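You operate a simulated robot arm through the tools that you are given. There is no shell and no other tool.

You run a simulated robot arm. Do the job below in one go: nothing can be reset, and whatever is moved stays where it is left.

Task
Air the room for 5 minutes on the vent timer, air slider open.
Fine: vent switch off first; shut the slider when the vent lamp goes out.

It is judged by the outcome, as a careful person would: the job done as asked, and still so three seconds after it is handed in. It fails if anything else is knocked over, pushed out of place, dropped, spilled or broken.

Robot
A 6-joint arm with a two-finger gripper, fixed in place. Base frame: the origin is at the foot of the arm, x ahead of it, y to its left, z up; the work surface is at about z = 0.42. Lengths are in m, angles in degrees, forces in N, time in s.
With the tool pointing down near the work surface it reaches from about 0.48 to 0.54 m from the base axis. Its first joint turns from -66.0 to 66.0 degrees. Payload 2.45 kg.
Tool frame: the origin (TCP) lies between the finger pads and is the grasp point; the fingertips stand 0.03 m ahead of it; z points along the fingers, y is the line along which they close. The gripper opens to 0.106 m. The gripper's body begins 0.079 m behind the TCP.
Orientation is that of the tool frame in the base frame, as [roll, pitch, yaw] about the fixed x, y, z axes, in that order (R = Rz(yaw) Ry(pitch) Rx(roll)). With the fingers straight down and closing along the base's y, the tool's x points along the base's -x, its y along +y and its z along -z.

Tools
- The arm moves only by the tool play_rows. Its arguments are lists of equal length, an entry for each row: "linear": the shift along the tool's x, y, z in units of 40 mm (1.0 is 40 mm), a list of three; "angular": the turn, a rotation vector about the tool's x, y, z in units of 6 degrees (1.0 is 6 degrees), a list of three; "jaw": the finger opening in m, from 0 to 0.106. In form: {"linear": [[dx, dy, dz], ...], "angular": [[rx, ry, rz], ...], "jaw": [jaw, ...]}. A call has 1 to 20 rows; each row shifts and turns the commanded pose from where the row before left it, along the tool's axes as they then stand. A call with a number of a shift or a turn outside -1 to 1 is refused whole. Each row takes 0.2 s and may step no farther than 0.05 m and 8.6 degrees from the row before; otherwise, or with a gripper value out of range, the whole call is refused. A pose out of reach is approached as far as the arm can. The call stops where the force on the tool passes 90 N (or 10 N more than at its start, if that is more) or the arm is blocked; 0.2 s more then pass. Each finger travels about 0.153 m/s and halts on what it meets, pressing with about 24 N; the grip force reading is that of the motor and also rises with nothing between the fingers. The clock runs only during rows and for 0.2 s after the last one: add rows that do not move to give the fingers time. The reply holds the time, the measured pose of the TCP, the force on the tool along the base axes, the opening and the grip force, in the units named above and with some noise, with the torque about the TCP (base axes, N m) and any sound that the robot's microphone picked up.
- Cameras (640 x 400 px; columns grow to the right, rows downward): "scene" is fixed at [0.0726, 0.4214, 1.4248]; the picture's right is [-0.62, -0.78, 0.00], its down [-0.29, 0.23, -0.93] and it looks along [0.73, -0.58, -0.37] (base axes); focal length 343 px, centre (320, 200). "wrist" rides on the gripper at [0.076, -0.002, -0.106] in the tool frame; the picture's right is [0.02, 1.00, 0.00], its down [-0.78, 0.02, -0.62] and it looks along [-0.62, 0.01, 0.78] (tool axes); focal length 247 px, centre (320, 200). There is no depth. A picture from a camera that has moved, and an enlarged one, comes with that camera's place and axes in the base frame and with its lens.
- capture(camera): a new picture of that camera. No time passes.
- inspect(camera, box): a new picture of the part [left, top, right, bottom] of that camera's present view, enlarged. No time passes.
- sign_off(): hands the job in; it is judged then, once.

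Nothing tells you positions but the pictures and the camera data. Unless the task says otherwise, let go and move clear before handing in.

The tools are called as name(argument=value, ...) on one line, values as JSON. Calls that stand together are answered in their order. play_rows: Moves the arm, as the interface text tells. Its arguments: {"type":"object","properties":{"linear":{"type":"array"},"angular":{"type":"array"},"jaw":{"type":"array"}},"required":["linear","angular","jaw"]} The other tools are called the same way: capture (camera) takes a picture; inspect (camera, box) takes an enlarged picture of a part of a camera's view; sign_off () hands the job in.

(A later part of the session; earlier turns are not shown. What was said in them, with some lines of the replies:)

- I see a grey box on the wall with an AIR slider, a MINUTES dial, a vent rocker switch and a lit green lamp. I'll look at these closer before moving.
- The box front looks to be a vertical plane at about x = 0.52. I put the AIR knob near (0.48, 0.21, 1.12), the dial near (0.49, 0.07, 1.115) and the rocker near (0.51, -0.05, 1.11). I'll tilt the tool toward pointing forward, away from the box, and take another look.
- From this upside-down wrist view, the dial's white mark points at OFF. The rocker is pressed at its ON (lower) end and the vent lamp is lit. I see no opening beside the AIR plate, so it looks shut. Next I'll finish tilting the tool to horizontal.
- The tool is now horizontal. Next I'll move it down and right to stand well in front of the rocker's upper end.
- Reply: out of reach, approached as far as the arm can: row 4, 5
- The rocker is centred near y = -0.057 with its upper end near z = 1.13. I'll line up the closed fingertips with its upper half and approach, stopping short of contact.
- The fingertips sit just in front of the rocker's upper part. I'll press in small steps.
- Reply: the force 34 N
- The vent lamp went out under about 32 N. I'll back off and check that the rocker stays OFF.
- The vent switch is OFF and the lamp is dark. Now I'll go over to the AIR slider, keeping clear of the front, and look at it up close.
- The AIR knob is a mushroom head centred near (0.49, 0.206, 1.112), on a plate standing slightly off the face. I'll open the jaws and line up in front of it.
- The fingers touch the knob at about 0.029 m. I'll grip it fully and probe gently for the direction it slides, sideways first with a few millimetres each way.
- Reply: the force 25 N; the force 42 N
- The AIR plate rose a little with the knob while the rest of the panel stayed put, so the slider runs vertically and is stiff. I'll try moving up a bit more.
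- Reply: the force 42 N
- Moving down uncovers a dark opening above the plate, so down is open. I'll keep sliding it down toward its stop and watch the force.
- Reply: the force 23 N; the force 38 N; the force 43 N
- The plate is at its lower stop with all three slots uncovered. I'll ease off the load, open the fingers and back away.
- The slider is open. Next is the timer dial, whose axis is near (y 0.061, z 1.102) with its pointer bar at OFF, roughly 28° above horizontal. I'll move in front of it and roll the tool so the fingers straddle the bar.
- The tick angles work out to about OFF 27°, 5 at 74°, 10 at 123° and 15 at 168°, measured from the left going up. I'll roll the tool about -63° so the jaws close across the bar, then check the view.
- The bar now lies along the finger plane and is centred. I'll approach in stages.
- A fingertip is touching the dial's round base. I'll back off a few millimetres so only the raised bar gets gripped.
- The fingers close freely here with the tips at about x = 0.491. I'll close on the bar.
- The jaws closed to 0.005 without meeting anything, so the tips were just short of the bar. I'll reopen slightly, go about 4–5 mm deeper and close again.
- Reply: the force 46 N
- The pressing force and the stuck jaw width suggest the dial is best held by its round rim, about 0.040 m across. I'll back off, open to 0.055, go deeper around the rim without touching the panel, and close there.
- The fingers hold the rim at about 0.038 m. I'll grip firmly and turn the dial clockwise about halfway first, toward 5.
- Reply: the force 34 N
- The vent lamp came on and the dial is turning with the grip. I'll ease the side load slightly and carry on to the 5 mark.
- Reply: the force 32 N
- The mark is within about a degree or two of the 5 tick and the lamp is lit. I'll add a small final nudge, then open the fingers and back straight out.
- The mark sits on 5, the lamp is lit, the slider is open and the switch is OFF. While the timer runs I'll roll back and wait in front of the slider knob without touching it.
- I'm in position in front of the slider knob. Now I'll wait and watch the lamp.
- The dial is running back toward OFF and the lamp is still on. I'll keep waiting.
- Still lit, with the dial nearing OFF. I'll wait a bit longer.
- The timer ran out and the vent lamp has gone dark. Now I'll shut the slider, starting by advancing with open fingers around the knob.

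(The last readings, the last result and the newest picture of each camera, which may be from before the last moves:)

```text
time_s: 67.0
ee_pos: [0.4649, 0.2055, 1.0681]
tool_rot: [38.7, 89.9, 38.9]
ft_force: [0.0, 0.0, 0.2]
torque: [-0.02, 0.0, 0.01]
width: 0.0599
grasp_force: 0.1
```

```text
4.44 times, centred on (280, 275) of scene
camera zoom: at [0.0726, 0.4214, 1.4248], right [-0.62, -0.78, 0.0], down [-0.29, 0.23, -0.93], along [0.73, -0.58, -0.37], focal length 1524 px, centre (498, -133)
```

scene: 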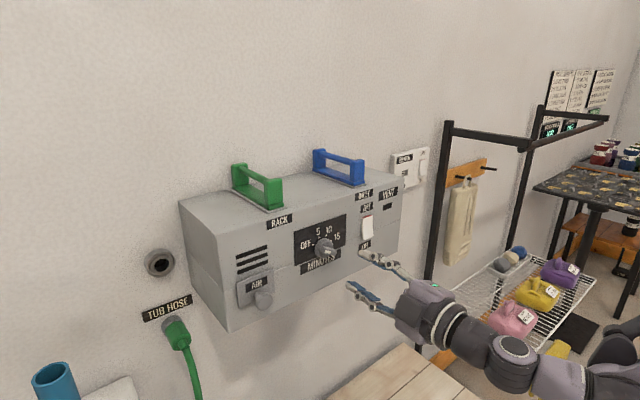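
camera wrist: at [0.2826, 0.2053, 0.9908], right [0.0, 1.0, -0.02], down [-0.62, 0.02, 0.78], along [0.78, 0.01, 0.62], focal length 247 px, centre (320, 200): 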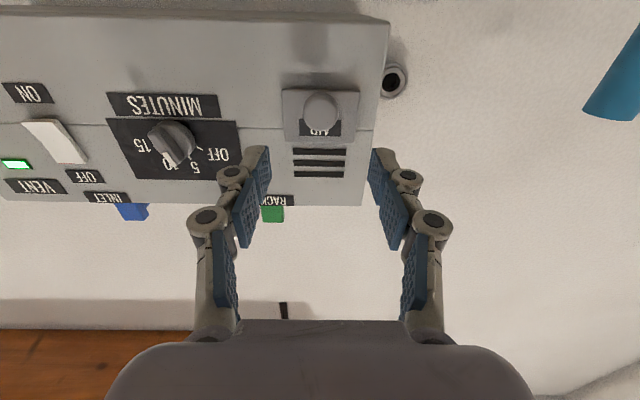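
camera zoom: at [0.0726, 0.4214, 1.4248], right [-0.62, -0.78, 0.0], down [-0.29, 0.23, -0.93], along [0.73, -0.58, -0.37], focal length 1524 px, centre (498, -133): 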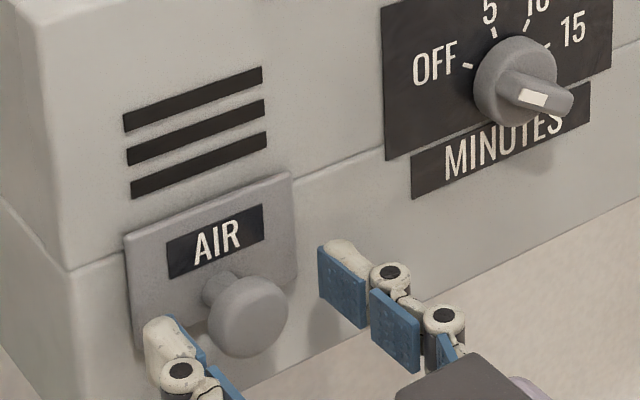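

play_rows(linear=[[0.1, 0.02, 0.11], [0, 0, 0], [0, 0, 0], [0, 0, 0], [0, 0, 0]], angular=[[0, 0, 0], [0, 0, 0], [0, 0, 0], [0, 0, 0], [0, 0, 0]], jaw=[0.06, 0.045, 0.03, 0.015, 0.01])

inspect(camera="wrist", box=[220, 80, 420, 220])

```text
time_s: 68.2
ee_pos: [0.4695, 0.2049, 1.0626]
tool_rot: [43.1, 89.9, 43.2]
ft_force: [0.7, 0.8, 0.7]
torque: [0.02, -0.06, -0.02]
width: 0.0279
grasp_force: 45.7
```

```text
2.86 times, centred on (320, 150) of wrist
camera zoom: at [0.3624, 0.2057, 0.9867], right [0.0, 1.0, -0.02], down [-0.62, 0.02, 0.78], along [0.78, 0.01, 0.62], focal length 706 px, centre (320, 343)
```

zoom: 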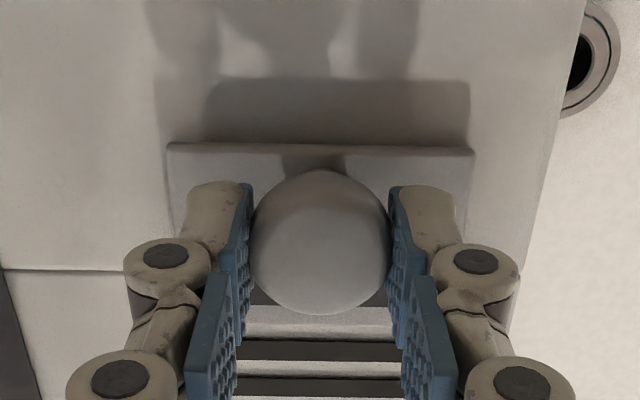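

The knob is gripped. I'll slide it up toward shut.

play_rows(linear=[[-0.15, 0, 0], [-0.15, 0, 0], [-0.15, 0, 0], [-0.15, 0, 0], [-0.15, 0, 0], [-0.15, 0, 0], [-0.15, 0, 0], [0, 0, 0]], angular=[[0, 0, 0], [0, 0, 0], [0, 0, 0], [0, 0, 0], [0, 0, 0], [0, 0, 0], [0, 0, 0], [0, 0, 0]], jaw=[0.01, 0.01, 0.01, 0.01, 0.01, 0.01, 0.01, 0.01])

inspect(camera="scene", box=[220, 220, 340, 310])

```text
time_s: 70.0
ee_pos: [0.4697, 0.2042, 1.1063]
tool_rot: [25.7, 89.9, 25.7]
ft_force: [-8.4, -1.8, 1.0]
torque: [-0.01, 0.09, -0.01]
width: 0.0278
grasp_force: 45.2
```

```text
4.44 times, centred on (280, 265) of scene
camera zoom: at [0.0723, 0.4213, 1.4248], right [-0.62, -0.78, 0.0], down [-0.29, 0.23, -0.93], along [0.73, -0.58, -0.37], focal length 1524 px, centre (498, -89)
```

zoom: 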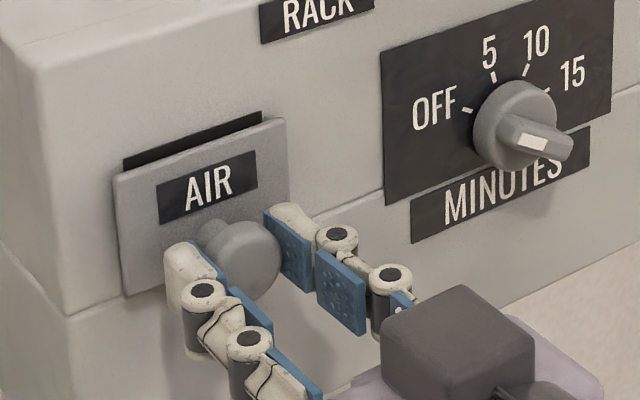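

play_rows(linear=[[-0.1, 0, 0], [-0.1, 0, 0], [-0.06, 0, 0], [0, 0, 0]], angular=[[0, 0, 0], [0, 0, 0], [0, 0, 0], [0, 0, 0]], jaw=[0.01, 0.01, 0.01, 0.01])

inspect(camera="scene", box=[220, 220, 340, 300])

```text
time_s: 71.0
ee_pos: [0.4697, 0.2059, 1.1145]
tool_rot: [121.9, 89.6, 121.8]
ft_force: [-2.8, -4.2, -28.4]
torque: [0.04, 0.89, -0.12]
width: 0.0282
grasp_force: 44.8
```

```text
5.00 times, centred on (280, 260) of scene
camera zoom: at [0.073, 0.4214, 1.4247], right [-0.62, -0.78, 0.0], down [-0.29, 0.23, -0.93], along [0.73, -0.58, -0.37], focal length 1715 px, centre (520, -100)
```

zoom: 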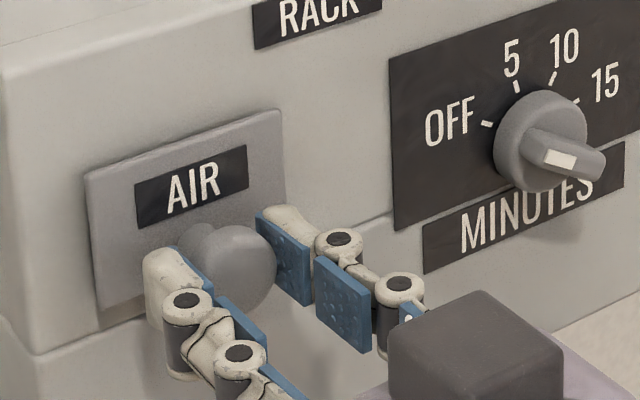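

The plate is up, the slots are covered and resistance has built to 28 N. I'll push slightly more to seat it, then ease off, release and back away.

play_rows(linear=[[-0.06, 0, 0], [0, 0, 0], [0.06, 0, 0], [0, 0, 0], [0, 0, 0], [0, 0, -0.5], [0, 0, -0.7], [0, 0, -0.8], [0, 0, 0]], angular=[[0, 0, 0], [0, 0, 0], [0, 0, 0], [0, 0, 0], [0, 0, 0], [0, 0, 0], [0, 0, 0], [0, 0, 0], [0, 0, 0]], jaw=[0.01, 0.01, 0.01, 0.04, 0.06, 0.06, 0.06, 0.06, 0.06])

capture(camera="scene")

inspect(camera="scene", box=[220, 220, 340, 300])

capture(camera="wrist")

```text
time_s: 73.0
ee_pos: [0.3877, 0.2049, 1.1154]
tool_rot: [36.9, 89.9, 36.9]
ft_force: [-1.0, -0.4, 0.3]
torque: [0.0, -0.01, -0.02]
width: 0.06
grasp_force: 0.0
```

```text
taken
```

scene: 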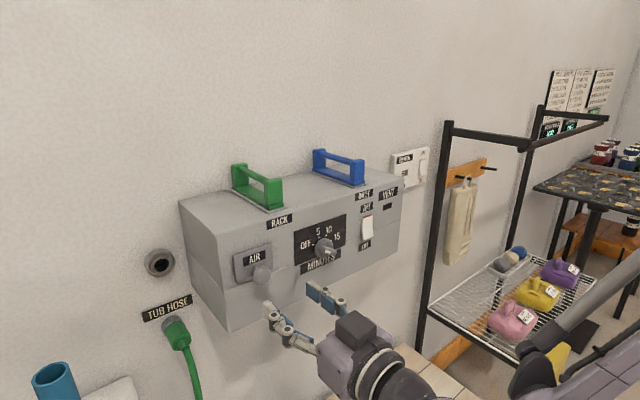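

```text
5.00 times, centred on (280, 260) of scene
camera zoom: at [0.0726, 0.4214, 1.4248], right [-0.62, -0.78, 0.0], down [-0.29, 0.23, -0.93], along [0.73, -0.58, -0.37], focal length 1715 px, centre (520, -100)
```

zoom: 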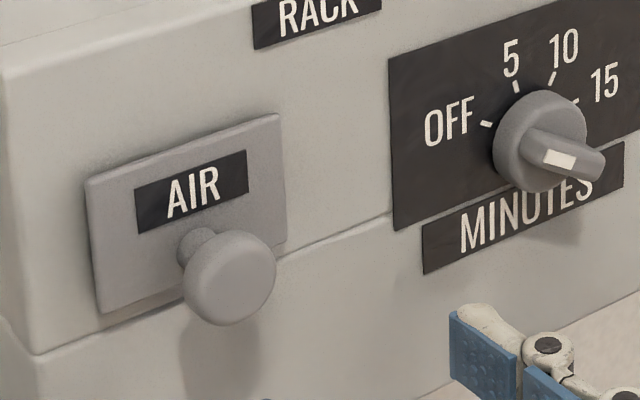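

```text
taken
camera wrist: at [0.281, 0.2057, 1.0392], right [0.0, 1.0, -0.02], down [-0.62, 0.02, 0.78], along [0.78, 0.01, 0.62], focal length 247 px, centre (320, 200)
```

wrist: 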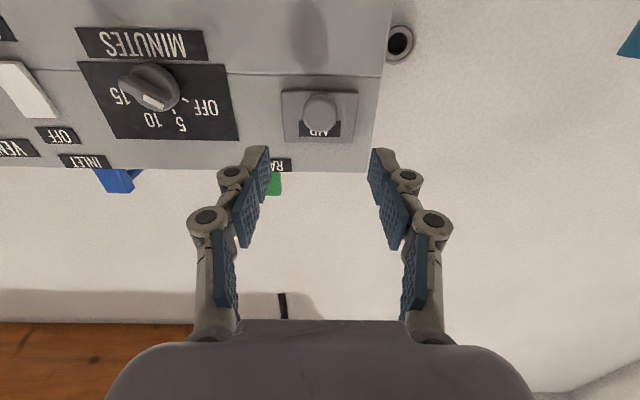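

The slider is shut, back where it started, and the dial is at OFF. The vent switch is OFF, the lamp is dark, the gripper is clear, and nothing else looks disturbed. I'll do one last check of the lamp and switch before handing in.

inspect(camera="scene", box=[290, 150, 440, 275])

```text
3.20 times, centred on (365, 212) of scene
camera zoom: at [0.0726, 0.4214, 1.4248], right [-0.62, -0.78, 0.0], down [-0.29, 0.23, -0.93], along [0.73, -0.58, -0.37], focal length 1097 px, centre (176, 160)
```

zoom: 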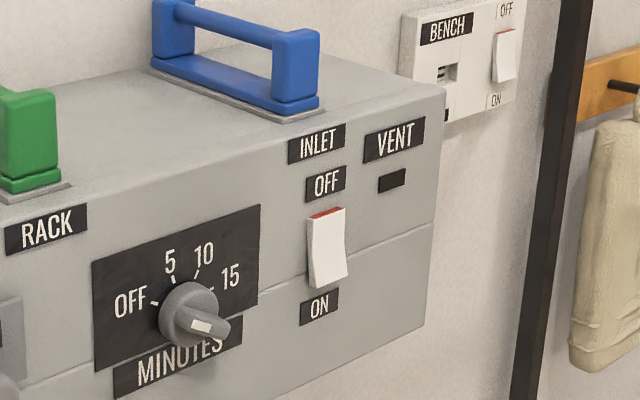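

The lamp is dark, the vent switch is OFF, the timer has run down to OFF and the slider is shut. I'm handing the job in.

sign_off()

```text
The job is handed in.
```

The room was aired for 5 minutes on the vent timer with the air slider fully open, and I've handed the job in.

1. **Vent switch:** I turned it off first, and the vent lamp went out.
2. **Slider open:** I slid the AIR plate down to its stop, which uncovered all three slots.
3. **Timer:** I set the dial to 5 and the lamp came back on. It ran down to OFF in about 25 s on the simulation clock, and then the lamp went out.
4. **Slider shut:** After the lamp went out, I slid the plate back up to where it started, covering the slots.

At hand-in the switch and timer were off, the lamp was dark and the slider was shut. The gripper was clear of the panel, and nothing else looked moved.
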